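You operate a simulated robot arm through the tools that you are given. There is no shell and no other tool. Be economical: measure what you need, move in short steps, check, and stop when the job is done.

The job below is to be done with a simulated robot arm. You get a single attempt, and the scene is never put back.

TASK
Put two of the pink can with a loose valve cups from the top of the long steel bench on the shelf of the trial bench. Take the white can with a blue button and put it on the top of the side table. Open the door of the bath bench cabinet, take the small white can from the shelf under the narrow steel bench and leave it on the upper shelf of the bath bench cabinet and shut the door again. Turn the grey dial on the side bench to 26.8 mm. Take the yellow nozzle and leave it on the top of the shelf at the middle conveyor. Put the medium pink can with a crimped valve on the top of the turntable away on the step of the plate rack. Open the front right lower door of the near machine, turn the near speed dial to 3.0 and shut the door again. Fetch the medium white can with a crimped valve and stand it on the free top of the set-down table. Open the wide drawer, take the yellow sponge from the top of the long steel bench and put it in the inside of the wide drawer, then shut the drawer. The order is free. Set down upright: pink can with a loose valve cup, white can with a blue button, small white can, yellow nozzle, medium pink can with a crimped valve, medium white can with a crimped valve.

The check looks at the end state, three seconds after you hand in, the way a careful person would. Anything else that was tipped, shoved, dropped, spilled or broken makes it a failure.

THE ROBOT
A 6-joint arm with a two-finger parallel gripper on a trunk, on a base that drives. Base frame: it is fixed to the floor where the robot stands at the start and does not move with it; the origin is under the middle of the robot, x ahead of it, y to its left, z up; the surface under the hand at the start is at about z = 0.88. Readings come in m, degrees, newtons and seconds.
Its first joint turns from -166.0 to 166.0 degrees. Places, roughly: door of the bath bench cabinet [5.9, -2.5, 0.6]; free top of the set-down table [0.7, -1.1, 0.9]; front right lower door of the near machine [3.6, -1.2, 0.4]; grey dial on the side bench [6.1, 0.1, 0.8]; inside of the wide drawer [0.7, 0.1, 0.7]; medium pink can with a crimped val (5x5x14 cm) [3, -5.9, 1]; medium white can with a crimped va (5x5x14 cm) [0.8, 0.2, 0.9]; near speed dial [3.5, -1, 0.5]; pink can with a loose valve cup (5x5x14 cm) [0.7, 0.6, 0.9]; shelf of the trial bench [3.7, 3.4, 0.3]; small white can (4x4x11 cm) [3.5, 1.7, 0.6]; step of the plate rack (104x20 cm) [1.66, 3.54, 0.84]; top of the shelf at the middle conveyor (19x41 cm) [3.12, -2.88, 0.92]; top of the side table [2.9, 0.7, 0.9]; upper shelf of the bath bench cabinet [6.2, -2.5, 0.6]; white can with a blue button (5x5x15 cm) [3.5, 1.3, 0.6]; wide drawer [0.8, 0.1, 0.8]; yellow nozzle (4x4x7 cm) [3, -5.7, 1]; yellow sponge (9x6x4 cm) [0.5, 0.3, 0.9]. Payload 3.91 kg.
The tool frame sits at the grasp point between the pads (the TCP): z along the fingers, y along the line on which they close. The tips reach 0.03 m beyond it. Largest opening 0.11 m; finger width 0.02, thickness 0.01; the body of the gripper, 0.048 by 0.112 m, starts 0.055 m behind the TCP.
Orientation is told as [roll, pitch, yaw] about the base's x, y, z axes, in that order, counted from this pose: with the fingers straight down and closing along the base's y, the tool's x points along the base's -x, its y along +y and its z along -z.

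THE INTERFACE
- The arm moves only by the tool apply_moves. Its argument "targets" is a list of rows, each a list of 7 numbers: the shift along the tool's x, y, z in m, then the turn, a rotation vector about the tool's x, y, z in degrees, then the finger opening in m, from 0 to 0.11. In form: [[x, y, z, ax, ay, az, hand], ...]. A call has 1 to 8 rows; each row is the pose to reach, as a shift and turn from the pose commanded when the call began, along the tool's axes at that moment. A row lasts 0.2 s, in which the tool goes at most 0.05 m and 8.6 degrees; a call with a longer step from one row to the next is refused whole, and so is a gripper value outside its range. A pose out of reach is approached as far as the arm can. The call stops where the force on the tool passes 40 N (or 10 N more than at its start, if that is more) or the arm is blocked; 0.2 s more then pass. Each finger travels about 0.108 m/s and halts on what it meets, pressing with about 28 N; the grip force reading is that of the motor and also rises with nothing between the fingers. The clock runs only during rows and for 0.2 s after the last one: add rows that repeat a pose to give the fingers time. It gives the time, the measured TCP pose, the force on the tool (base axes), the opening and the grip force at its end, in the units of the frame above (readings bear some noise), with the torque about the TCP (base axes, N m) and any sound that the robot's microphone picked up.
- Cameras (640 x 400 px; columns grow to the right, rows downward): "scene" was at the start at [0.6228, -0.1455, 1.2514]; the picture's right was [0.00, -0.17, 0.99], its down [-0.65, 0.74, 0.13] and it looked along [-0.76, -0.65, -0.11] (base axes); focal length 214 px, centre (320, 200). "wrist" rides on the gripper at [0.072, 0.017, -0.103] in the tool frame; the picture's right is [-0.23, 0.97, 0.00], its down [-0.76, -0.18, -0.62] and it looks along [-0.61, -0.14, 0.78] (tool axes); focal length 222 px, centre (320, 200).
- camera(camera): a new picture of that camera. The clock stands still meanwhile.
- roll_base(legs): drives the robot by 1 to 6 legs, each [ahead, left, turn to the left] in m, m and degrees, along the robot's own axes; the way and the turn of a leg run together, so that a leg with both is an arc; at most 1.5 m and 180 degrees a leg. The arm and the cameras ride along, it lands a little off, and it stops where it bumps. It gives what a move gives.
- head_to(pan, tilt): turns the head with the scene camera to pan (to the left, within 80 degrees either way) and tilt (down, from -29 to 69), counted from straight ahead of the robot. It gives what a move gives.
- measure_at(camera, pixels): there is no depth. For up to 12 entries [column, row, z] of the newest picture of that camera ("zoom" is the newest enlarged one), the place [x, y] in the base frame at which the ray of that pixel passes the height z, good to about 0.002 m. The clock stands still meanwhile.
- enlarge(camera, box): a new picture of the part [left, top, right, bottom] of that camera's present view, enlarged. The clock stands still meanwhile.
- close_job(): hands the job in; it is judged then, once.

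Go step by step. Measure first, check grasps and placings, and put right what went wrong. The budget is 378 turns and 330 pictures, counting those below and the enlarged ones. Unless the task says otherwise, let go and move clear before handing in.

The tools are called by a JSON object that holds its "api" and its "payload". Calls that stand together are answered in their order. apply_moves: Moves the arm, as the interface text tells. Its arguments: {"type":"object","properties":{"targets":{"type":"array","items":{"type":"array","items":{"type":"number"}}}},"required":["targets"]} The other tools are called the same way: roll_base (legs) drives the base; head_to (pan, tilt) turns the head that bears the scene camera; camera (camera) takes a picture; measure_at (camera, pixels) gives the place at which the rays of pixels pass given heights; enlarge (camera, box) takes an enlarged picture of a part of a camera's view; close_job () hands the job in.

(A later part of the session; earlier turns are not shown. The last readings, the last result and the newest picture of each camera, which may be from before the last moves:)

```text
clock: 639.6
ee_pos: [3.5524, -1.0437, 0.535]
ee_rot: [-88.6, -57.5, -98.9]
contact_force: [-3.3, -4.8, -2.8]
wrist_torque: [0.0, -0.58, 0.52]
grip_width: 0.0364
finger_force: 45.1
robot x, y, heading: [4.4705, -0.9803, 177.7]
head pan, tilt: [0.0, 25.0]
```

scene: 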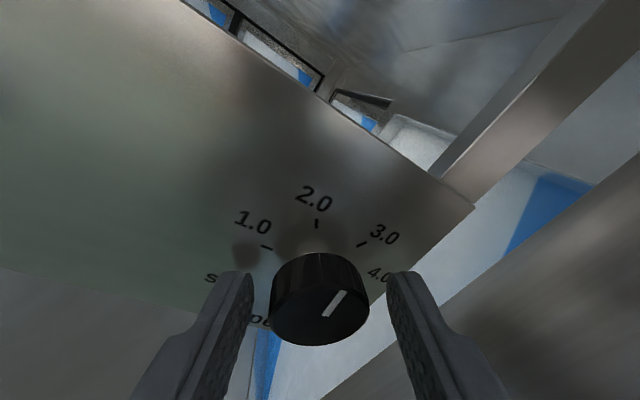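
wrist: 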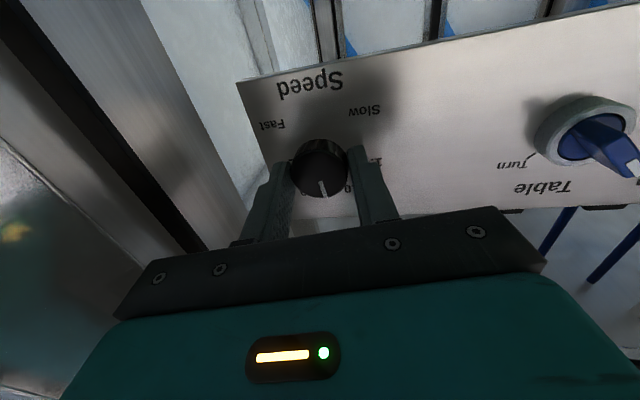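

Pointer is midway, as expected. Twist the other 30°.

{"api": "apply_moves", "payload": {"targets": [[0, 0, 0, 0, 0, 5, 0.03], [0, 0, 0, 0, 0, 10, 0.03], [0, 0, 0, 0, 0, 15, 0.03], [0, 0, 0, 0, 0, 20, 0.03], [0, 0, 0, 0, 0, 25, 0.03], [0, 0, 0, 0, 0, 30, 0.03]]}}

{"api": "apply_moves", "payload": {"targets": [[0, 0, 0, 0, 0, 0, 0.05], [0, 0, 0, 0, 0, 0, 0.06], [0, 0, -0.03, 0, 0, 0, 0.06], [0, 0, -0.07, 0, 0, 0, 0.06], [0, 0, -0.11, 0, 0, 0, 0.06], [0, 0, -0.15, 0, 0, 0, 0.06]]}}

{"api": "head_to", "payload": {"pan": 0, "tilt": 10}}

{"api": "enlarge", "payload": {"camera": "scene", "box": [240, 130, 400, 270]}}

```text
clock: 641.0
ee_pos: [3.5528, -1.0441, 0.5349]
ee_rot: [-72.5, -87.5, -115.2]
contact_force: [-0.5, -8.8, -3.6]
wrist_torque: [-0.01, -1.27, 0.68]
grip_width: 0.0366
finger_force: 44.6
robot x, y, heading: [4.4707, -0.9792, 177.6]
head pan, tilt: [0.0, 25.0]
```

```text
clock: 642.4
ee_pos: [3.6921, -1.0693, 0.5467]
ee_rot: [-76.9, -85.7, -111.3]
contact_force: [0.2, -0.3, -0.1]
wrist_torque: [-0.04, 0.03, 0.0]
grip_width: 0.0601
finger_force: 0.0
out of reach, approached as far as the arm can: row 4, 5, 6
robot x, y, heading: [4.4721, -0.9848, 177.3]
head pan, tilt: [0.0, 25.0]
```

```text
clock: 643.2
ee_pos: [3.6918, -1.0709, 0.5472]
ee_rot: [-77.0, -85.7, -111.4]
contact_force: [0.8, -0.3, 0.3]
wrist_torque: [-0.03, -0.04, 0.01]
grip_width: 0.0599
finger_force: 0.1
robot x, y, heading: [4.4744, -0.9789, 177.8]
head pan, tilt: [0.0, 10.0]
```

```text
2.86 times, centred on (320, 200) of scene
```

zoom: 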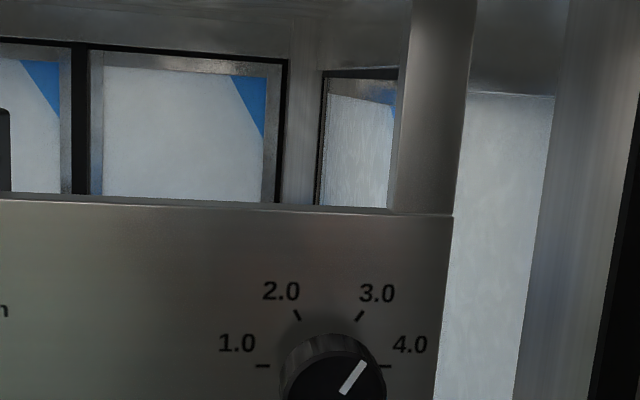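

{"api": "roll_base", "payload": {"legs": [[-0.3, 0.05, 0]]}}

{"api": "head_to", "payload": {"pan": 0, "tilt": 20}}

{"api": "camera", "payload": {"camera": "scene"}}

{"api": "enlarge", "payload": {"camera": "scene", "box": [300, 80, 400, 160]}}

```text
clock: 645.3
ee_pos: [3.9901, -1.1335, 0.5461]
ee_rot: [-76.8, -85.7, -111.3]
contact_force: [-0.3, -1.1, 0.0]
wrist_torque: [0.03, -0.01, -0.01]
grip_width: 0.0601
finger_force: 0.0
robot x, y, heading: [4.7669, -1.042, 177.6]
head pan, tilt: [0.0, 10.0]
```

```text
clock: 646.0
ee_pos: [3.9905, -1.1346, 0.5471]
ee_rot: [-76.9, -85.6, -111.3]
contact_force: [0.4, 0.8, 0.9]
wrist_torque: [0.02, -0.01, 0.02]
grip_width: 0.06
finger_force: 0.1
robot x, y, heading: [4.7681, -1.0474, 177.6]
head pan, tilt: [0.0, 20.0]
```

```text
124 pictures are left
```

scene: 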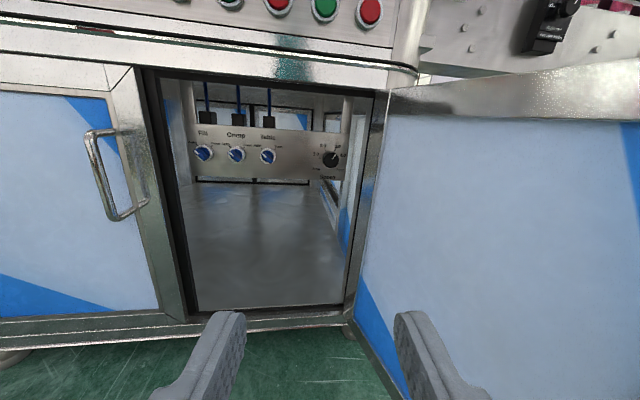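

```text
5.00 times, centred on (350, 120) of scene
```

zoom: 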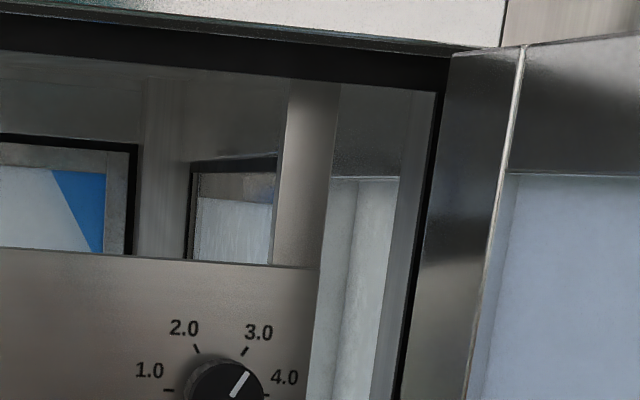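

{"api": "enlarge", "payload": {"camera": "scene", "box": [305, 130, 355, 180]}}

```text
8.00 times, centred on (330, 155) of scene
```

zoom: 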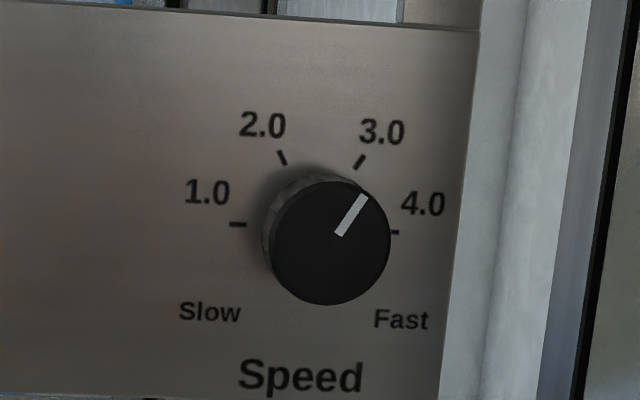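

Pointer is parallel to the 3.0 tick. Now close the door: go back in front of its handle.

{"api": "roll_base", "payload": {"legs": [[-0.15, 0, 0], [0, -0.18, 2]]}}

{"api": "apply_moves", "payload": {"targets": [[0, 0, 0, 0, 6, 1, 0.04], [0, 0, 0, 0, 12, 2, 0.04], [0, 0, 0, 0, 15, 4, 0.04]]}}

{"api": "camera", "payload": {"camera": "scene"}}

{"api": "camera", "payload": {"camera": "wrist"}}

```text
clock: 648.5
ee_pos: [4.1469, -0.9869, 0.5464]
ee_rot: [-77.0, -85.8, -109.3]
contact_force: [-0.2, 0.0, 0.3]
wrist_torque: [-0.01, -0.02, -0.01]
grip_width: 0.0598
finger_force: 0.0
robot x, y, heading: [4.9172, -0.872, 179.5]
head pan, tilt: [0.0, 20.0]
```

```text
clock: 649.3
ee_pos: [4.1456, -0.9871, 0.5485]
ee_rot: [-3.1, -73.8, 175.9]
contact_force: [0.3, 0.9, -0.2]
wrist_torque: [-0.02, 0.04, -0.02]
grip_width: 0.04
finger_force: 0.0
robot x, y, heading: [4.9212, -0.8735, 179.8]
head pan, tilt: [0.0, 20.0]
```

```text
121 pictures are left
```

scene: 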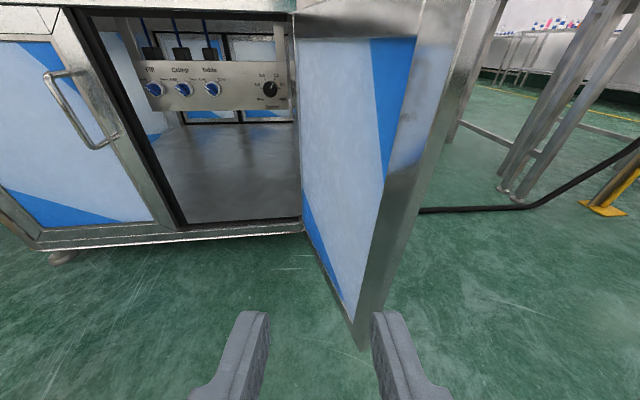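

```text
120 pictures are left
```

wrist: 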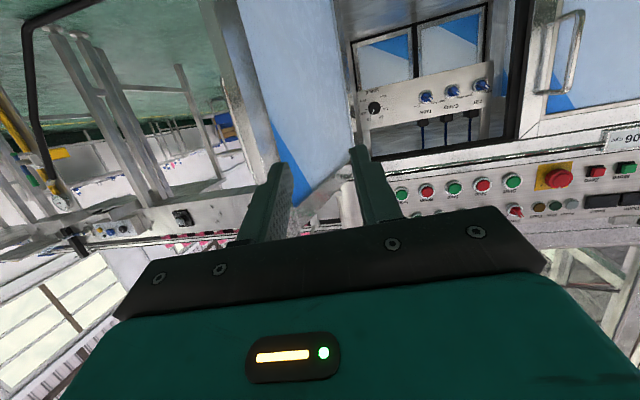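

The handle is hidden on the far side of the door. Strafe right to see it.

{"api": "roll_base", "payload": {"legs": [[0, -0.14, 0]]}}

{"api": "camera", "payload": {"camera": "scene"}}

```text
clock: 650.6
ee_pos: [4.1473, -0.846, 0.548]
ee_rot: [-3.2, -73.9, 176.0]
contact_force: [0.5, 0.3, 0.0]
wrist_torque: [-0.01, 0.0, -0.03]
grip_width: 0.0399
finger_force: 0.1
robot x, y, heading: [4.9203, -0.7342, 179.6]
head pan, tilt: [0.0, 20.0]
```

```text
119 pictures are left
```

scene: 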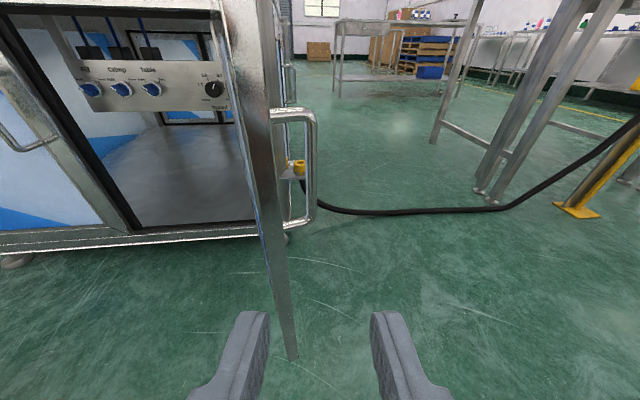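

{"api": "measure_at", "payload": {"camera": "scene", "pixels": [[313, 212, 0.44], [312, 118, 0.575], [313, 165, 0.51], [293, 355, 0.1]]}}

```text
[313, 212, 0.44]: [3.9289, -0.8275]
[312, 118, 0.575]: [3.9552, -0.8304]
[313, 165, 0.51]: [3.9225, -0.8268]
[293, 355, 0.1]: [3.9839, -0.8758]
```

Bar at ≈(3.943,-0.828). Advance and grip it.

{"api": "apply_moves", "payload": {"targets": [[-0.004, -0.001, 0.042, 0, 0, 0, 0.04], [-0.0075, -0.002, 0.083, 0, 0, 0, 0.04], [-0.011, -0.003, 0.125, 0, 0, 0, 0.04], [-0.0145, -0.004, 0.166, 0, 0, 0, 0.04], [-0.018, -0.004, 0.205, 0, 0, 0, 0.04]]}}

{"api": "camera", "payload": {"camera": "wrist"}}

```text
clock: 651.8
ee_pos: [3.967, -0.8221, 0.5103]
ee_rot: [-3.3, -73.8, 176.4]
contact_force: [34.4, 2.6, 15.6]
wrist_torque: [-1.05, 0.71, 2.21]
grip_width: 0.0402
finger_force: 0.1
robot x, y, heading: [4.9229, -0.7318, 179.6]
head pan, tilt: [0.0, 20.0]
stopped in row 5: the force on the tool passed its limit at 190 N (the readings are from after the stop); the commanded pose is now the measured one
```

```text
118 pictures are left
```

wrist: 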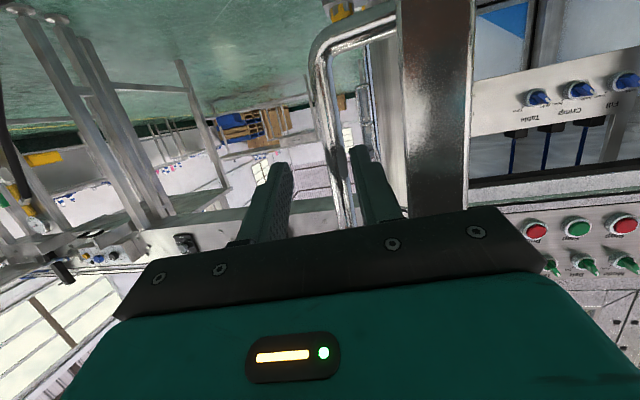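

The palm touches the door edge; the bar is between the fingertips. Ease back and close.

{"api": "apply_moves", "payload": {"targets": [[0, 0, -0.004, 0, 0, 0, 0.04], [0, 0, -0.004, 0, 0, 0, 0.02], [0, 0, -0.004, 0, 0, 0, 0.0], [0, 0, -0.004, 0, 0, 0, 0.0], [0, 0, -0.004, 0, 0, 0, 0.0]]}}

{"api": "camera", "payload": {"camera": "wrist"}}

```text
clock: 653.0
ee_pos: [3.9677, -0.8276, 0.5115]
ee_rot: [-3.5, -73.6, 176.6]
contact_force: [-16.0, -32.5, -7.1]
wrist_torque: [-3.17, -0.91, 1.91]
grip_width: 0.0317
finger_force: 28.2
robot x, y, heading: [4.9225, -0.7271, 179.8]
head pan, tilt: [0.0, 20.0]
```

```text
117 pictures are left
```

wrist: 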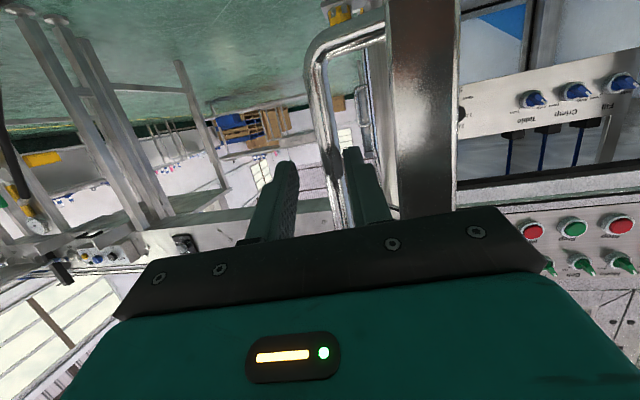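

Use the +y finger to push the bar instead: open to 40 mm and strafe left.

{"api": "apply_moves", "payload": {"targets": [[0, 0, 0, 0, 0, 0, 0.04], [0, -0.005, -0.004, 0, 0, 0, 0.04]]}}

{"api": "roll_base", "payload": {"legs": [[-0.012, 0.07, 0]]}}

{"api": "roll_base", "payload": {"legs": [[-0.008, 0.07, 0]]}}

{"api": "camera", "payload": {"camera": "wrist"}}

{"api": "camera", "payload": {"camera": "scene"}}

```text
clock: 653.6
ee_pos: [3.9735, -0.8191, 0.5104]
ee_rot: [-3.5, -73.7, 176.6]
contact_force: [-7.4, -15.2, -0.9]
wrist_torque: [-0.02, -0.02, 0.31]
grip_width: 0.0475
finger_force: 7.9
robot x, y, heading: [4.9237, -0.7325, 179.8]
head pan, tilt: [0.0, 20.0]
```

```text
clock: 654.6
ee_pos: [3.9844, -0.8892, 0.5127]
ee_rot: [-3.3, -73.6, 176.5]
contact_force: [0.8, -0.6, 0.7]
wrist_torque: [-0.01, -0.03, 0.0]
grip_width: 0.0398
finger_force: 0.1
robot x, y, heading: [4.9305, -0.802, 179.7]
head pan, tilt: [0.0, 20.0]
```

```text
clock: 655.6
ee_pos: [3.9928, -0.9592, 0.5124]
ee_rot: [-3.3, -73.5, 176.4]
contact_force: [-0.1, 0.9, -0.1]
wrist_torque: [-0.01, 0.0, 0.0]
grip_width: 0.04
finger_force: 0.0
robot x, y, heading: [4.9422, -0.875, 179.9]
head pan, tilt: [0.0, 20.0]
```

```text
116 pictures are left
```

wrist: 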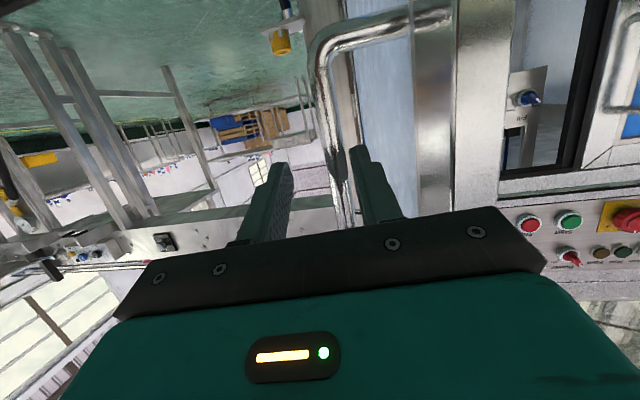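

```text
115 pictures are left
```

scene: 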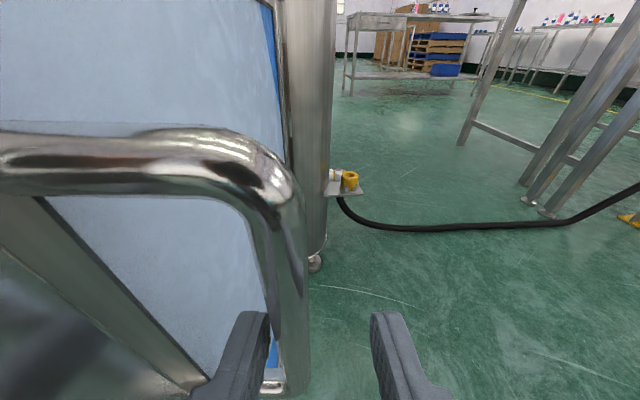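

The door followed to ~90°. Advance slightly and grip properly.

{"api": "apply_moves", "payload": {"targets": [[-0.004, 0, 0.014, 0, 0, 0, 0.04], [-0.007, 0.004, 0.026, 0, 0, 0, 0.04], [-0.007, 0.004, 0.026, 0, 0, 0, 0.02], [-0.007, 0.004, 0.026, 0, 0, 0, 0.0], [-0.007, 0.004, 0.026, 0, 0, 0, 0.0]]}}

{"api": "camera", "payload": {"camera": "wrist"}}

```text
clock: 656.8
ee_pos: [3.9655, -0.961, 0.5111]
ee_rot: [-3.4, -73.6, 176.4]
contact_force: [3.0, -6.5, 0.0]
wrist_torque: [-2.74, -0.56, 2.39]
grip_width: 0.031
finger_force: 27.7
robot x, y, heading: [4.9414, -0.8703, 179.8]
head pan, tilt: [0.0, 20.0]
```

```text
114 pictures are left
```

wrist: 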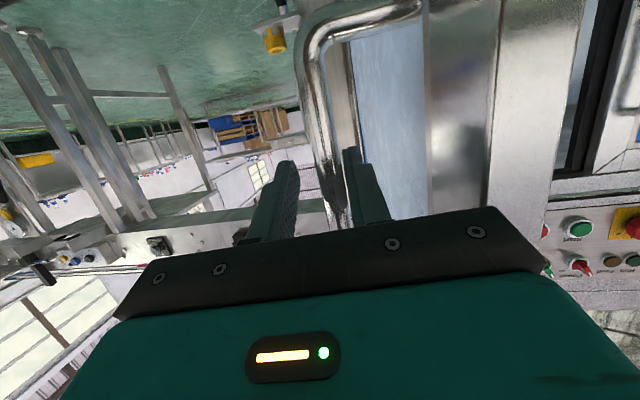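

{"api": "apply_moves", "payload": {"targets": [[0, 0, 0, 0, 0, 0, 0.045], [0, 0.006, 0, 0, 0, 0, 0.045], [0, 0.011, 0, 0, 0, 0, 0.045], [0, 0.011, 0, 0, 0, 0, 0.02], [0, 0.011, 0, 0, 0, 0, 0.0], [0, 0.011, 0, 0, 0, 0, 0.0]]}}

{"api": "camera", "payload": {"camera": "wrist"}}

```text
clock: 658.2
ee_pos: [3.964, -0.9726, 0.5114]
ee_rot: [-3.3, -73.6, 176.6]
contact_force: [-6.2, -5.1, -1.3]
wrist_torque: [-2.39, -0.36, 1.96]
grip_width: 0.0286
finger_force: 28.2
robot x, y, heading: [4.9424, -0.8721, 179.7]
head pan, tilt: [0.0, 20.0]
```

```text
113 pictures are left
```

wrist: 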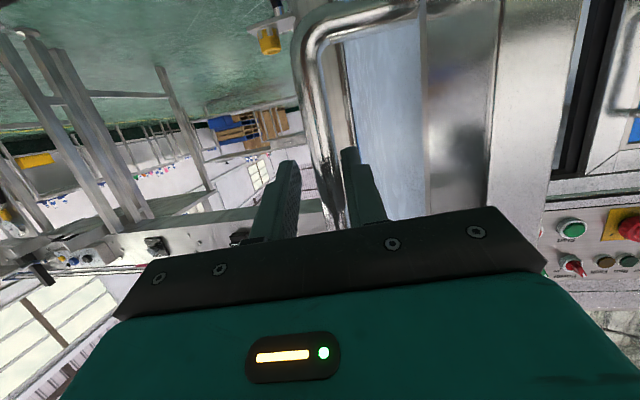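

{"api": "apply_moves", "payload": {"targets": [[0, 0.004, 0, 0, 0, 0, 0.0], [0, 0.008, 0, 0, 0, 0, 0.0], [0, 0.011, 0, 0, 0, 0, 0.0], [0, 0.011, 0, 0, 0, 0, 0.0]]}}

```text
clock: 659.2
ee_pos: [3.9629, -0.9821, 0.5103]
ee_rot: [-3.3, -73.7, 176.4]
contact_force: [-5.3, -3.7, 3.0]
wrist_torque: [-2.37, -0.63, 1.54]
grip_width: 0.0267
finger_force: 28.2
robot x, y, heading: [4.9411, -0.8744, 179.7]
head pan, tilt: [0.0, 20.0]
```

The bar is trapped between the fingers well enough; follow the closing arc.

{"api": "roll_base", "payload": {"legs": [[0.006, 0.05, 0]]}}

{"api": "roll_base", "payload": {"legs": [[0.012, 0.05, 0]]}}

{"api": "camera", "payload": {"camera": "wrist"}}

```text
clock: 660.1
ee_pos: [3.9567, -1.0306, 0.5104]
ee_rot: [-3.4, -73.7, 176.4]
contact_force: [-24.6, 0.9, -0.2]
wrist_torque: [-1.83, 0.42, 1.61]
grip_width: 0.0155
finger_force: 28.2
robot x, y, heading: [4.9339, -0.9232, 179.5]
head pan, tilt: [0.0, 20.0]
```

```text
clock: 661.1
ee_pos: [3.9426, -1.0805, 0.5107]
ee_rot: [-3.2, -73.7, 176.4]
contact_force: [-7.9, 3.8, -6.0]
wrist_torque: [-0.61, -0.36, -0.15]
grip_width: 0.0136
finger_force: 45.2
robot x, y, heading: [4.922, -0.9716, 179.4]
head pan, tilt: [0.0, 20.0]
```

```text
112 pictures are left
```

wrist: 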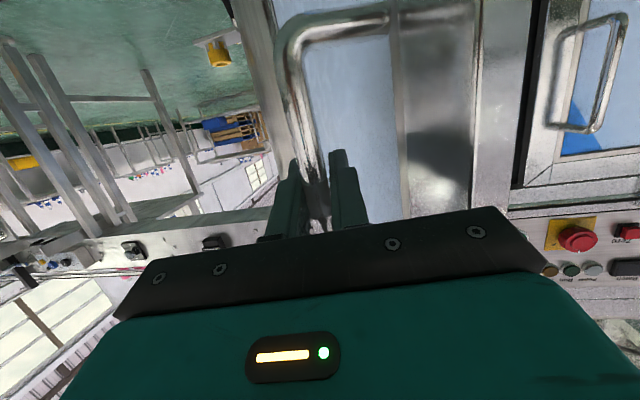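

Now gripped firmly (13.6 mm). Continue the arc.

{"api": "roll_base", "payload": {"legs": [[0.027, 0.056, 0]]}}

{"api": "roll_base", "payload": {"legs": [[0.038, 0.055, 0]]}}

{"api": "roll_base", "payload": {"legs": [[0.045, 0.044, 0]]}}

{"api": "roll_base", "payload": {"legs": [[0.053, 0.038, 0]]}}

{"api": "roll_base", "payload": {"legs": [[0.089, 0.037, 0]]}}

{"api": "roll_base", "payload": {"legs": [[0.045, 0.01, 0]]}}

```text
clock: 662.0
ee_pos: [3.917, -1.1387, 0.5104]
ee_rot: [-3.3, -73.6, 176.4]
contact_force: [28.6, -15.6, -2.3]
wrist_torque: [-0.61, -0.04, -0.09]
grip_width: 0.0135
finger_force: 45.2
robot x, y, heading: [4.897, -1.0288, 179.7]
head pan, tilt: [0.0, 20.0]
```

```text
clock: 663.0
ee_pos: [3.878, -1.1935, 0.5117]
ee_rot: [-3.3, -73.5, 176.5]
contact_force: [11.1, -8.7, 4.8]
wrist_torque: [-0.72, -0.23, -0.07]
grip_width: 0.0136
finger_force: 45.1
robot x, y, heading: [4.8561, -1.0786, 179.7]
head pan, tilt: [0.0, 20.0]
```

```text
clock: 664.0
ee_pos: [3.8345, -1.2391, 0.5094]
ee_rot: [-3.4, -73.6, 176.6]
contact_force: [11.7, -13.8, 4.9]
wrist_torque: [-0.82, -0.21, -0.12]
grip_width: 0.0135
finger_force: 45.2
robot x, y, heading: [4.8135, -1.1263, 179.9]
head pan, tilt: [0.0, 20.0]
```

```text
clock: 665.0
ee_pos: [3.7807, -1.2758, 0.5107]
ee_rot: [-3.3, -73.6, 176.5]
contact_force: [0.0, 0.2, 2.9]
wrist_torque: [-0.9, -0.28, 0.01]
grip_width: 0.0136
finger_force: 45.1
robot x, y, heading: [4.7561, -1.1614, 179.6]
head pan, tilt: [0.0, 20.0]
```

```text
clock: 666.1
ee_pos: [3.6923, -1.313, 0.5111]
ee_rot: [-3.5, -73.6, 176.6]
contact_force: [-1.9, -2.3, 0.9]
wrist_torque: [-0.95, -0.09, 0.27]
grip_width: 0.0138
finger_force: 45.2
robot x, y, heading: [4.668, -1.1995, 179.7]
head pan, tilt: [0.0, 20.0]
```

```text
clock: 667.1
ee_pos: [3.6456, -1.3229, 0.5118]
ee_rot: [-3.4, -73.5, 176.6]
contact_force: [-2.5, -1.7, -0.9]
wrist_torque: [-0.98, -0.22, -0.03]
grip_width: 0.0135
finger_force: 45.2
robot x, y, heading: [4.6273, -1.2115, 179.3]
head pan, tilt: [0.0, 20.0]
```

Push the last few mm to the stop, then release.

{"api": "apply_moves", "payload": {"targets": [[-0.002, 0, 0.006, 0, 0, 0, 0], [-0.004, 0, 0.013, 0, 0, 0, 0], [-0.006, 0, 0.02, 0, 0, 0, 0]]}}

{"api": "apply_moves", "payload": {"targets": [[0, 0, -0.003, 0, 0, 0, 0.03], [0, 0, -0.003, 0, 0, 0, 0.05], [0, 0, -0.04, 0, 0, 0, 0.05], [0, 0, -0.085, 0, 0, 0, 0.05], [-0.01, 0, -0.13, 0, 0, 0, 0.05], [-0.02, 0, -0.175, 0, 0, 0, 0.05]]}}

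{"api": "roll_base", "payload": {"legs": [[-0.25, 0, 0]]}}

{"api": "head_to", "payload": {"pan": 0, "tilt": 5}}

{"api": "camera", "payload": {"camera": "scene"}}

```text
clock: 667.6
ee_pos: [3.6404, -1.3237, 0.5098]
ee_rot: [-3.3, -73.5, 176.5]
contact_force: [13.5, 1.1, 8.3]
wrist_torque: [-0.95, -0.3, 0.59]
grip_width: 0.0138
finger_force: 44.9
robot x, y, heading: [4.6309, -1.2145, 179.8]
head pan, tilt: [0.0, 20.0]
stopped in row 2: the force on the tool passed its limit at 60 N (the readings are from after the stop); the commanded pose is now the measured one
```

```text
clock: 669.0
ee_pos: [3.8016, -1.3426, 0.5791]
ee_rot: [-3.4, -73.4, 176.8]
contact_force: [0.1, 0.1, 0.3]
wrist_torque: [0.01, 0.0, -0.02]
grip_width: 0.05
finger_force: 0.1
robot x, y, heading: [4.625, -1.2162, 179.9]
head pan, tilt: [0.0, 20.0]
```

```text
clock: 670.8
ee_pos: [4.05, -1.3454, 0.5782]
ee_rot: [-3.4, -73.4, 176.6]
contact_force: [0.0, 0.6, -0.1]
wrist_torque: [-0.02, 0.03, 0.02]
grip_width: 0.05
finger_force: 0.1
robot x, y, heading: [4.8753, -1.2097, 180.0]
head pan, tilt: [0.0, 20.0]
```

```text
clock: 671.5
ee_pos: [4.0509, -1.3453, 0.5787]
ee_rot: [-3.4, -73.4, 176.8]
contact_force: [0.2, -0.6, -0.6]
wrist_torque: [0.01, -0.01, 0.01]
grip_width: 0.0499
finger_force: 0.1
robot x, y, heading: [4.8734, -1.2122, 180.1]
head pan, tilt: [0.0, 5.0]
```

```text
111 pictures are left
```

scene: 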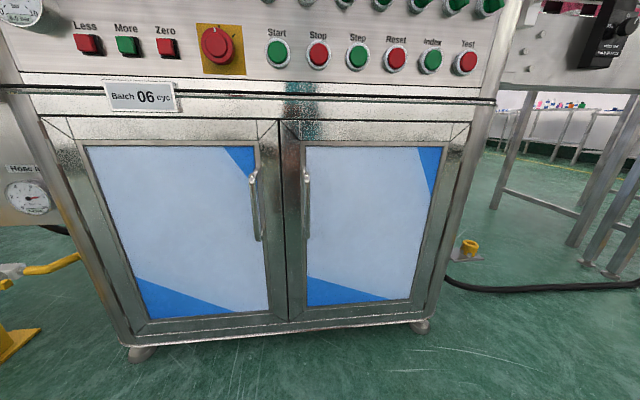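

Door is shut. Next the nozzle and the crimped pink can at the turntable (3,-5.8). Raise, turn to face -y and look.

{"api": "apply_moves", "payload": {"targets": [[-0.043, 0, -0.013, 0, 0, 0, 0.06], [-0.086, 0, -0.026, 0, 0, 0, 0.06], [-0.129, 0, -0.039, 0, 0, 0, 0.06], [-0.172, 0, -0.052, 0, 0, 0, 0.06], [-0.215, 0, -0.065, 0, 0, 0, 0.06], [-0.258, 0, -0.078, 0, 0, 0, 0.06], [-0.301, 0, -0.091, 0, 0, 0, 0.06], [-0.344, 0, -0.12, 0, 0, 0, 0.06]]}}

{"api": "apply_moves", "payload": {"targets": [[-0.043, 0, -0.02, -1.5, 2, 0, 0.06], [-0.086, 0, -0.05, -3.4, 4, 0, 0.06], [-0.1, 0, -0.09, -3.4, 6, 0, 0.06], [-0.11, 0, -0.135, -3.4, 8, 0, 0.06]]}}

{"api": "roll_base", "payload": {"legs": [[0, 0, 90]]}}

{"api": "camera", "payload": {"camera": "scene"}}

```text
refused: row 8 steps farther than a row can; nothing moved
```

```text
refused: row 2 steps farther than a row can; nothing moved
```

```text
clock: 675.8
ee_pos: [5.0037, -2.0377, 0.5792]
ee_rot: [-3.4, -73.4, -93.3]
contact_force: [-0.2, 0.5, 0.3]
wrist_torque: [0.01, 0.01, -0.02]
grip_width: 0.05
finger_force: 0.1
robot x, y, heading: [4.8722, -1.2122, -90.5]
head pan, tilt: [0.0, 5.0]
```

```text
110 pictures are left
```

scene: 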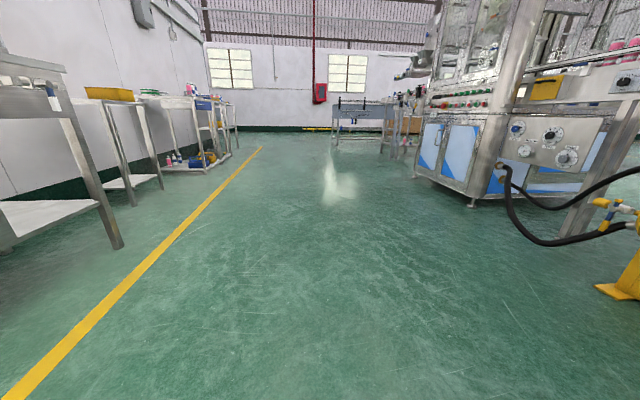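

Corridor is free. Raise the arm and drive down it.

{"api": "apply_moves", "payload": {"targets": [[-0.043, 0, -0.013, 0, 0, 0, 0.06], [-0.086, 0, -0.026, 0, 0, 0, 0.06], [-0.129, 0, -0.039, 0, 0, 0, 0.06], [-0.172, 0, -0.052, 0, 0, 0, 0.06], [-0.215, 0, -0.065, 0, 0, 0, 0.06], [-0.258, 0, -0.078, 0, 0, 0, 0.06], [-0.301, 0, -0.091, 0, 0, 0, 0.06], [-0.34, 0, -0.11, 0, 0, 0, 0.06]]}}

{"api": "apply_moves", "payload": {"targets": [[-0.04, 0, -0.018, -1.5, 2, 0, 0.06], [-0.08, 0, -0.036, -3.4, 4, 0, 0.06], [-0.1, 0, -0.078, -3.4, 6, 0, 0.06], [-0.11, 0, -0.12, -3.4, 8, 0, 0.06], [-0.11, 0, -0.165, -3.4, 8, 0, 0.06]]}}

{"api": "roll_base", "payload": {"legs": [[1.4, 0, 0.5], [1.4, 0, 0]]}}

{"api": "head_to", "payload": {"pan": -30, "tilt": -5}}

{"api": "camera", "payload": {"camera": "scene"}}

```text
clock: 677.6
ee_pos: [5.0107, -2.0295, 0.9359]
ee_rot: [-3.5, -73.4, -93.1]
contact_force: [-0.3, -0.8, -0.5]
wrist_torque: [-0.02, -0.01, -0.02]
grip_width: 0.0603
finger_force: 0.1
robot x, y, heading: [4.8731, -1.2111, -90.3]
head pan, tilt: [0.0, 5.0]
```

```text
clock: 678.8
ee_pos: [5.0281, -1.9039, 1.0897]
ee_rot: [0.5, -65.4, -94.0]
contact_force: [-0.6, 0.2, -0.2]
wrist_torque: [-0.02, 0.02, -0.01]
grip_width: 0.06
finger_force: 0.0
robot x, y, heading: [4.8751, -1.2132, -90.0]
head pan, tilt: [0.0, 5.0]
```

```text
clock: 692.3
ee_pos: [5.0409, -4.7015, 1.0904]
ee_rot: [0.6, -65.4, -93.5]
contact_force: [0.2, 0.7, 0.8]
wrist_torque: [0.0, -0.01, -0.04]
grip_width: 0.0599
finger_force: 0.1
robot x, y, heading: [4.8792, -4.0092, -89.5]
head pan, tilt: [0.0, 5.0]
```

```text
clock: 693.3
ee_pos: [5.0396, -4.6998, 1.0894]
ee_rot: [0.6, -65.3, -93.5]
contact_force: [0.1, 0.0, 0.3]
wrist_torque: [-0.02, 0.0, 0.01]
grip_width: 0.0598
finger_force: 0.1
robot x, y, heading: [4.8816, -4.0147, -89.6]
head pan, tilt: [-30.0, -5.0]
```

```text
109 pictures are left
```

scene: 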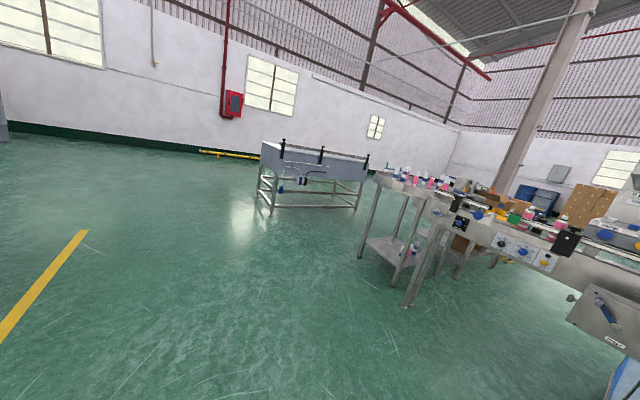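

The turntable with cans is at (430,185). Drive to its +x side and face it.

{"api": "roll_base", "payload": {"legs": [[1.4, 0, 0], [0.25, 0, 0], [0, 0, -90.5]]}}

{"api": "head_to", "payload": {"pan": 0, "tilt": 5}}

{"api": "camera", "payload": {"camera": "scene"}}

```text
clock: 705.5
ee_pos: [4.1973, -5.8076, 1.0902]
ee_rot: [0.6, -65.5, 175.5]
contact_force: [0.8, 0.2, 0.5]
wrist_torque: [-0.01, -0.01, 0.0]
grip_width: 0.06
finger_force: 0.1
robot x, y, heading: [4.8907, -5.6559, 179.3]
head pan, tilt: [-30.0, -5.0]
```

```text
clock: 706.5
ee_pos: [4.1979, -5.8075, 1.089]
ee_rot: [0.5, -65.4, 175.5]
contact_force: [-0.3, 0.4, 0.2]
wrist_torque: [-0.01, 0.02, 0.02]
grip_width: 0.0599
finger_force: 0.2
robot x, y, heading: [4.8894, -5.6615, 179.3]
head pan, tilt: [0.0, 5.0]
```

```text
108 pictures are left
```

scene: 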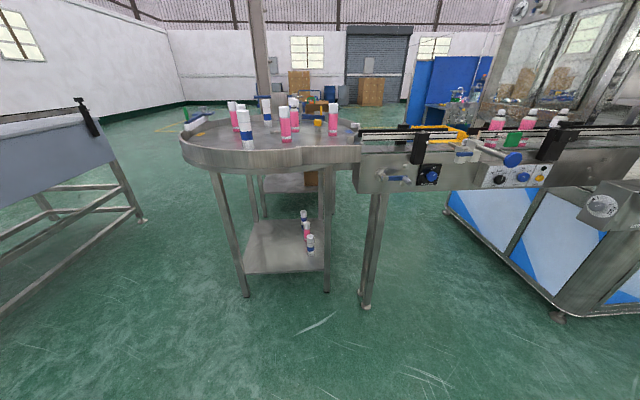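

{"api": "measure_at", "payload": {"camera": "scene", "pixels": [[265, 160, 0.95], [185, 140, 0.95], [355, 150, 0.95], [285, 140, 0.93], [247, 145, 0.93], [318, 122, 0.95]]}}

{"api": "roll_base", "payload": {"legs": [[0.5, 0, 0]]}}

{"api": "head_to", "payload": {"pan": 0, "tilt": 15}}

{"api": "camera", "payload": {"camera": "scene"}}

```text
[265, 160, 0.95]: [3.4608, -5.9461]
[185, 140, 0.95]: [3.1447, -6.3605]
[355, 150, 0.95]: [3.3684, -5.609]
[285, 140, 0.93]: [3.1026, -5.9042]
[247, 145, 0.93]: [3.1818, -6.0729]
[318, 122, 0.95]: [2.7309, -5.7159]
```

```text
clock: 709.4
ee_pos: [3.699, -5.8035, 1.089]
ee_rot: [0.7, -65.4, 175.6]
contact_force: [-0.2, 0.3, -0.6]
wrist_torque: [-0.01, 0.05, -0.02]
grip_width: 0.0604
finger_force: 0.0
robot x, y, heading: [4.3927, -5.6528, 179.8]
head pan, tilt: [0.0, 5.0]
```

```text
clock: 710.1
ee_pos: [3.6991, -5.8031, 1.0892]
ee_rot: [0.6, -65.5, 175.6]
contact_force: [0.1, 0.7, 0.0]
wrist_torque: [-0.02, 0.03, -0.02]
grip_width: 0.06
finger_force: 0.0
robot x, y, heading: [4.3922, -5.6531, 179.2]
head pan, tilt: [0.0, 15.0]
```

```text
107 pictures are left
```

scene: 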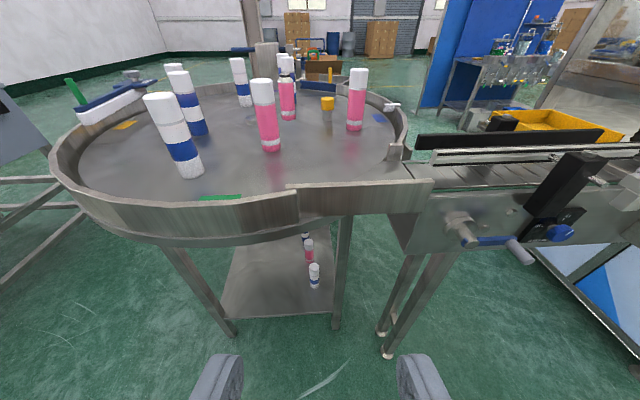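

{"api": "enlarge", "payload": {"camera": "scene", "box": [130, 40, 400, 200]}}

```text
2.37 times, centred on (265, 120) of scene
```

zoom: 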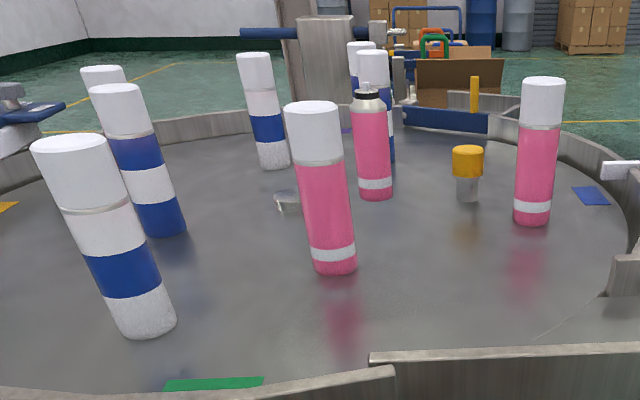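

Target pink (black crimp ring) at zoom (373,150) and the yellow nozzle at (467,175). Measure bases.

{"api": "measure_at", "payload": {"camera": "scene", "pixels": [[327, 121, 0.92], [288, 119, 0.92], [272, 150, 0.92], [355, 130, 0.92], [327, 100, 0.99], [285, 82, 1.06], [297, 188, 0.97], [245, 232, 0.9]]}}

```text
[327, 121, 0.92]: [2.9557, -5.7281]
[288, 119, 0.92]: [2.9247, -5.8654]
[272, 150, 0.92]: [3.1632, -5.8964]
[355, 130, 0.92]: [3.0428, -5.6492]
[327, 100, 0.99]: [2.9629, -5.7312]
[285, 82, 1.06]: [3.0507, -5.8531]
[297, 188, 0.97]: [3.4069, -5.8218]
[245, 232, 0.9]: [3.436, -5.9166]
```

Nozzle at (2.96,-5.73), surface z≈0.92. Approach with yaw ≈168° to clear the neighbouring cans.

{"api": "roll_base", "payload": {"legs": [[0, 0, -8], [0.5, 0.145, 0]]}}

{"api": "camera", "payload": {"camera": "scene"}}

```text
clock: 713.8
ee_pos: [3.1657, -5.7749, 1.0886]
ee_rot: [0.6, -65.3, 167.8]
contact_force: [-0.6, 0.3, 0.4]
wrist_torque: [-0.01, -0.01, 0.04]
grip_width: 0.0599
finger_force: 0.1
robot x, y, heading: [3.8733, -5.7222, 171.8]
head pan, tilt: [0.0, 15.0]
```

```text
105 pictures are left
```

scene: 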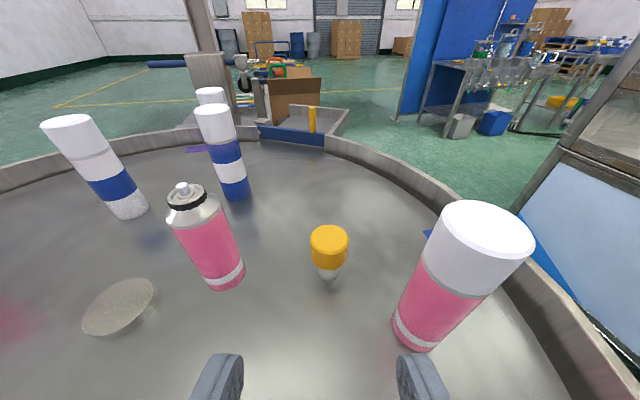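

{"api": "measure_at", "payload": {"camera": "scene", "pixels": [[328, 276, 0.92], [329, 236, 0.99], [224, 283, 0.92], [188, 192, 1.055], [415, 342, 0.92]]}}

```text
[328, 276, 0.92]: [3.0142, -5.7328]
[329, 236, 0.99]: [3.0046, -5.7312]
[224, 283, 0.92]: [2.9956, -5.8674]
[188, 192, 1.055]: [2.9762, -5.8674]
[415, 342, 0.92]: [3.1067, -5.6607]
```

Parallax shows the surface is at z≈0.95; nozzle at (3.027,-5.733). Align for the approach.

{"api": "apply_moves", "payload": {"targets": [[0.01, -0.003, 0.019, 1.2, 0, 0.6, 0.055], [0.0204, -0.0055, 0.0384, 2.5, 0, 1.2, 0.055]]}}

{"api": "camera", "payload": {"camera": "scene"}}

{"api": "camera", "payload": {"camera": "wrist"}}

```text
clock: 714.4
ee_pos: [3.1416, -5.7653, 1.0563]
ee_rot: [0.7, -65.5, 164.8]
contact_force: [-1.1, -0.3, 0.4]
wrist_torque: [0.0, 0.01, 0.02]
grip_width: 0.0551
finger_force: 0.1
robot x, y, heading: [3.8706, -5.721, 171.5]
head pan, tilt: [0.0, 15.0]
```

```text
104 pictures are left
```

scene: 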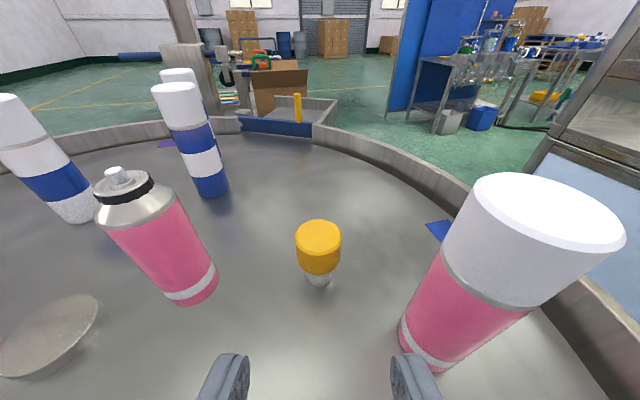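

```text
103 pictures are left
```

wrist: 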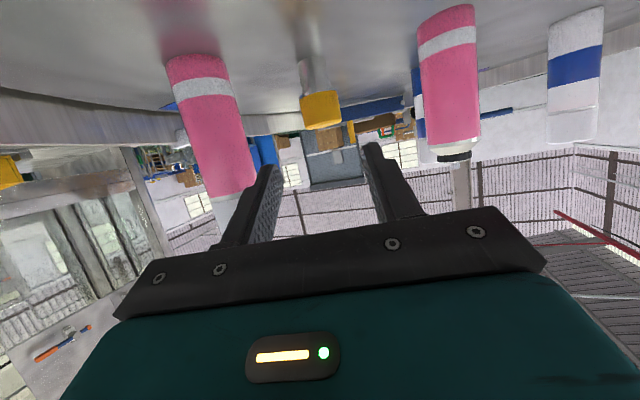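

{"api": "measure_at", "payload": {"camera": "scene", "pixels": [[318, 281, 0.95], [318, 240, 1.02], [425, 352, 0.95], [190, 293, 0.95], [401, 335, 0.95]]}}

{"api": "measure_at", "payload": {"camera": "wrist", "pixels": [[322, 110, 1.0], [193, 65, 0.95], [232, 110, 0.98]]}}

```text
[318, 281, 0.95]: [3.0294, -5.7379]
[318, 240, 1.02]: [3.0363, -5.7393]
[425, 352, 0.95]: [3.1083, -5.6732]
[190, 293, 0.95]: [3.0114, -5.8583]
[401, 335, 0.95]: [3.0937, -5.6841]
```

```text
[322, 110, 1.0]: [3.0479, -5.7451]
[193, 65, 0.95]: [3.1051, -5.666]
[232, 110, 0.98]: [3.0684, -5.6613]
```

Nozzle (3.032,-5.739); margin to the capped pink ≈1.3 cm. Advance and grip.

{"api": "apply_moves", "payload": {"targets": [[0, 0.0035, 0.03, 0, 0, 0, 0.055], [0, 0.0035, 0.06, 0, 0, 0, 0.055], [0, 0.0035, 0.09, 0, 0, 0, 0.055], [0, 0.0035, 0.122, 0, 0, 0, 0.055]]}}

{"api": "camera", "payload": {"camera": "wrist"}}

```text
clock: 715.4
ee_pos: [3.034, -5.7416, 1.0059]
ee_rot: [0.7, -65.6, 164.9]
contact_force: [0.5, -0.6, -1.1]
wrist_torque: [-0.04, -0.04, 0.02]
grip_width: 0.0548
finger_force: 0.1
robot x, y, heading: [3.873, -5.7199, 171.5]
head pan, tilt: [0.0, 15.0]
```

```text
102 pictures are left
```

wrist: 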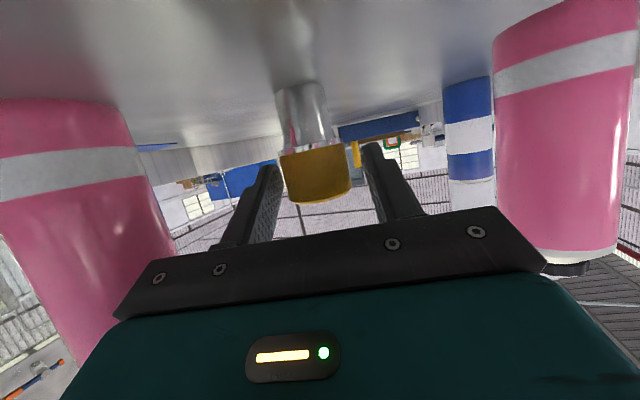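

{"api": "apply_moves", "payload": {"targets": [[0, 0, 0, 0, 0, 0, 0.03], [0, 0, 0, 0, 0, 0, 0.015], [0, 0, 0, 0, 0, 0, 0.015], [-0.036, 0, -0.0165, 0, 0, 0, 0.015], [-0.073, 0, -0.033, 0, 0, 0, 0.015], [-0.109, 0, -0.05, 0, 0, 0, 0.015], [-0.14, 0, -0.065, 0, 0, 0, 0.015], [-0.16, 0, -0.1, 0, 0, 0, 0.015]]}}

{"api": "camera", "payload": {"camera": "wrist"}}

```text
clock: 717.2
ee_pos: [3.056, -5.7464, 1.1901]
ee_rot: [0.6, -65.3, 165.0]
contact_force: [-0.8, 0.2, -1.8]
wrist_torque: [0.01, -0.01, -0.04]
grip_width: 0.039
finger_force: 27.9
robot x, y, heading: [3.8689, -5.7187, 171.6]
head pan, tilt: [0.0, 15.0]
```

```text
101 pictures are left
```

wrist: 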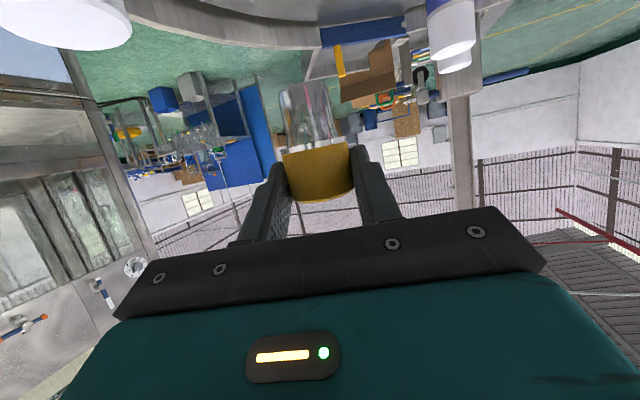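

Nozzle held. Drive to the middle conveyor's shelf.

{"api": "roll_base", "payload": {"legs": [[-1.15, 0, 0], [0, 0, 8.4], [0, -1.4, 0], [0, -1.35, 0]]}}

{"api": "head_to", "payload": {"pan": 0, "tilt": -10}}

{"api": "camera", "payload": {"camera": "scene"}}

```text
clock: 736.7
ee_pos: [4.2067, -3.269, 1.1915]
ee_rot: [0.6, -65.5, 173.3]
contact_force: [1.3, 0.5, -2.3]
wrist_torque: [-0.02, -0.01, -0.01]
grip_width: 0.0388
finger_force: 27.7
robot x, y, heading: [5.0087, -3.1267, 180.0]
head pan, tilt: [0.0, 15.0]
```

```text
clock: 737.5
ee_pos: [4.2055, -3.2683, 1.1922]
ee_rot: [0.7, -65.4, 173.5]
contact_force: [-1.2, -0.6, -2.1]
wrist_torque: [0.0, -0.01, 0.05]
grip_width: 0.0389
finger_force: 27.7
robot x, y, heading: [5.0073, -3.123, 179.8]
head pan, tilt: [0.0, -10.0]
```

```text
100 pictures are left
```

scene: 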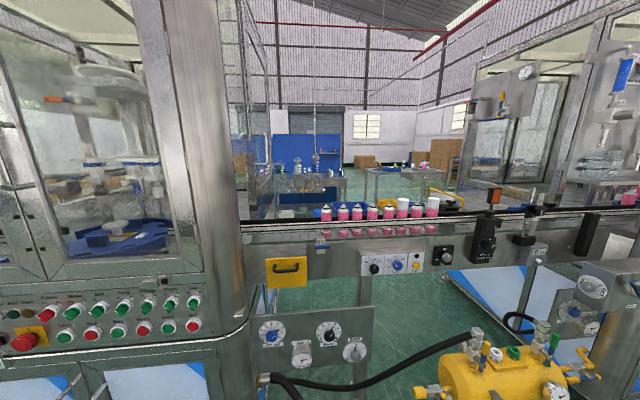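

{"api": "enlarge", "payload": {"camera": "scene", "box": [230, 130, 480, 290]}}

{"api": "measure_at", "payload": {"camera": "scene", "pixels": [[340, 235, 0.92], [340, 232, 0.9], [285, 210, 0.92], [430, 208, 0.92], [320, 215, 0.92]]}}

```text
2.50 times, centred on (355, 210) of scene
```

zoom: 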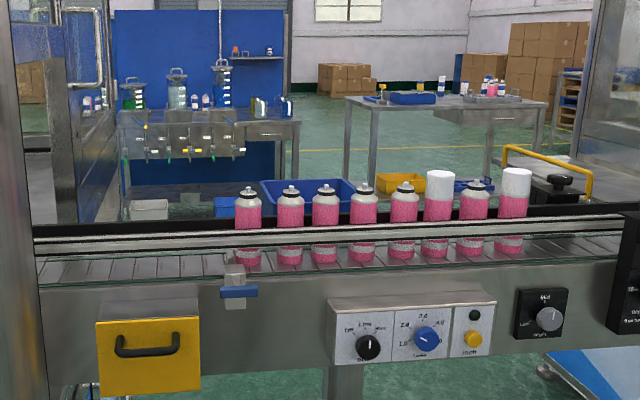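

```text
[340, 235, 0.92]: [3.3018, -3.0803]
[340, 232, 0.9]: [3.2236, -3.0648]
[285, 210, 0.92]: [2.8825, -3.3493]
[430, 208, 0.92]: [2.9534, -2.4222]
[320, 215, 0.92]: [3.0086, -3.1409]
```

{"api": "measure_at", "payload": {"camera": "scene", "pixels": [[275, 181, 0.88], [348, 184, 0.88], [365, 170, 0.88], [440, 172, 0.88], [340, 190, 0.2], [345, 165, 0.0], [320, 190, 0.6]]}}

```text
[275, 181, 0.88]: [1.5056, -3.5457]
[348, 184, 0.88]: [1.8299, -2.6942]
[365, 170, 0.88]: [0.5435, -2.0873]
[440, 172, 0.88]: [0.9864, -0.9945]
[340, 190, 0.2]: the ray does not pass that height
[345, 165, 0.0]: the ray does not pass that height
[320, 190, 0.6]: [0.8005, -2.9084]
```

The shelf lies on the conveyor's -x side. Take the known north route around.

{"api": "roll_base", "payload": {"legs": [[0, -1.4, 0], [0, -1.4, 0], [0, -1.4, 0], [0, -1.35, 0]]}}

{"api": "roll_base", "payload": {"legs": [[1.1, 0, 0.2], [1.1, 0, 0], [1.05, 0, 0], [0, 0, 90]]}}

{"api": "roll_base", "payload": {"legs": [[1.2, 0, 0], [1.2, 0, 0]]}}

{"api": "camera", "payload": {"camera": "scene"}}

```text
clock: 764.2
ee_pos: [4.2253, 2.3099, 1.1905]
ee_rot: [0.8, -65.4, 173.1]
contact_force: [-1.0, 0.6, -2.1]
wrist_torque: [0.01, -0.02, 0.03]
grip_width: 0.0387
finger_force: 28.2
robot x, y, heading: [5.0313, 2.4522, 179.7]
head pan, tilt: [0.0, -10.0]
```

```text
clock: 783.9
ee_pos: [1.9215, 1.6713, 1.1911]
ee_rot: [0.8, -65.4, -97.2]
contact_force: [-0.4, -0.7, -2.0]
wrist_torque: [0.0, 0.0, 0.07]
grip_width: 0.0386
finger_force: 28.1
robot x, y, heading: [1.7839, 2.4724, -90.6]
head pan, tilt: [0.0, -10.0]
```

```text
clock: 795.6
ee_pos: [1.8951, -0.7268, 1.1909]
ee_rot: [0.7, -65.3, -97.3]
contact_force: [-0.4, -0.5, -1.7]
wrist_torque: [0.03, 0.02, -0.01]
grip_width: 0.0386
finger_force: 27.9
robot x, y, heading: [1.7572, 0.0758, -90.5]
head pan, tilt: [0.0, -10.0]
```

```text
98 pictures are left
```

scene: 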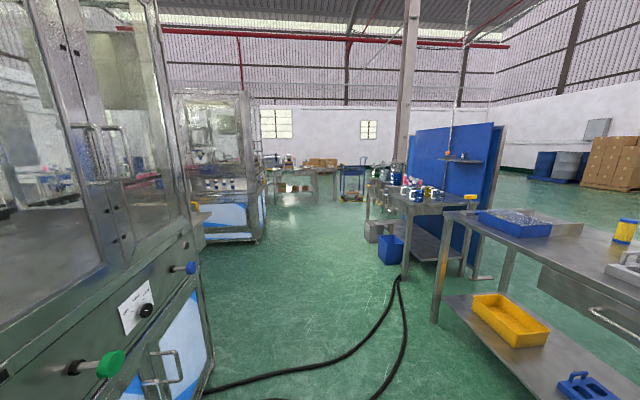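

{"api": "measure_at", "payload": {"camera": "scene", "pixels": [[380, 262, 0], [404, 278, 0], [255, 242, 0], [200, 242, 0], [205, 350, 0.1], [368, 240, 0], [300, 362, 0], [392, 310, 0]]}}

```text
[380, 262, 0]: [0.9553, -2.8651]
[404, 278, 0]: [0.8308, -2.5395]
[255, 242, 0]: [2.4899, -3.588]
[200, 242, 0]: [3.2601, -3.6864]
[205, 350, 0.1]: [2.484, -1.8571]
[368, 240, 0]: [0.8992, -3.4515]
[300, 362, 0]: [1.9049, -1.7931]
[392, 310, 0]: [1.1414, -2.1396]
```

Corridor is wide (x 0.96–2.48). Drive on to y≈-2.8 and turn to face the conveyor.

{"api": "roll_base", "payload": {"legs": [[1.4, 0, 0.3], [1.3, 0, 0], [0, 0, 90]]}}

{"api": "head_to", "payload": {"pan": 0, "tilt": 5}}

{"api": "camera", "payload": {"camera": "scene"}}

```text
clock: 812.6
ee_pos: [2.537, -2.4929, 1.1906]
ee_rot: [0.7, -65.4, -7.3]
contact_force: [0.2, -0.6, -1.9]
wrist_torque: [-0.01, 0.05, 0.01]
grip_width: 0.0388
finger_force: 28.3
robot x, y, heading: [1.7315, -2.6268, -0.6]
head pan, tilt: [0.0, -10.0]
```

```text
clock: 813.3
ee_pos: [2.5359, -2.4929, 1.1907]
ee_rot: [0.7, -65.4, -7.3]
contact_force: [-0.2, -0.7, -1.2]
wrist_torque: [0.01, 0.0, 0.0]
grip_width: 0.0387
finger_force: 27.8
robot x, y, heading: [1.7287, -2.6254, -0.8]
head pan, tilt: [0.0, 5.0]
```

```text
97 pictures are left
```

scene: 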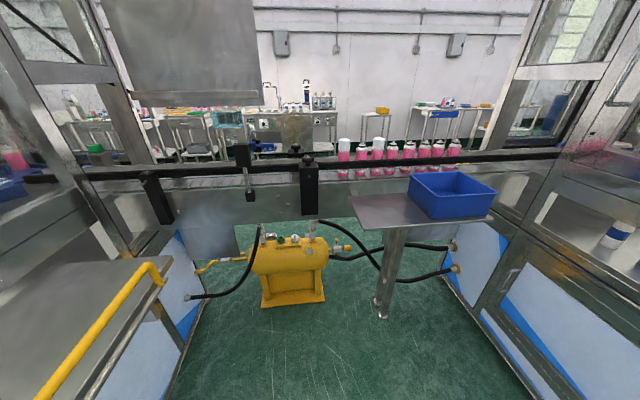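

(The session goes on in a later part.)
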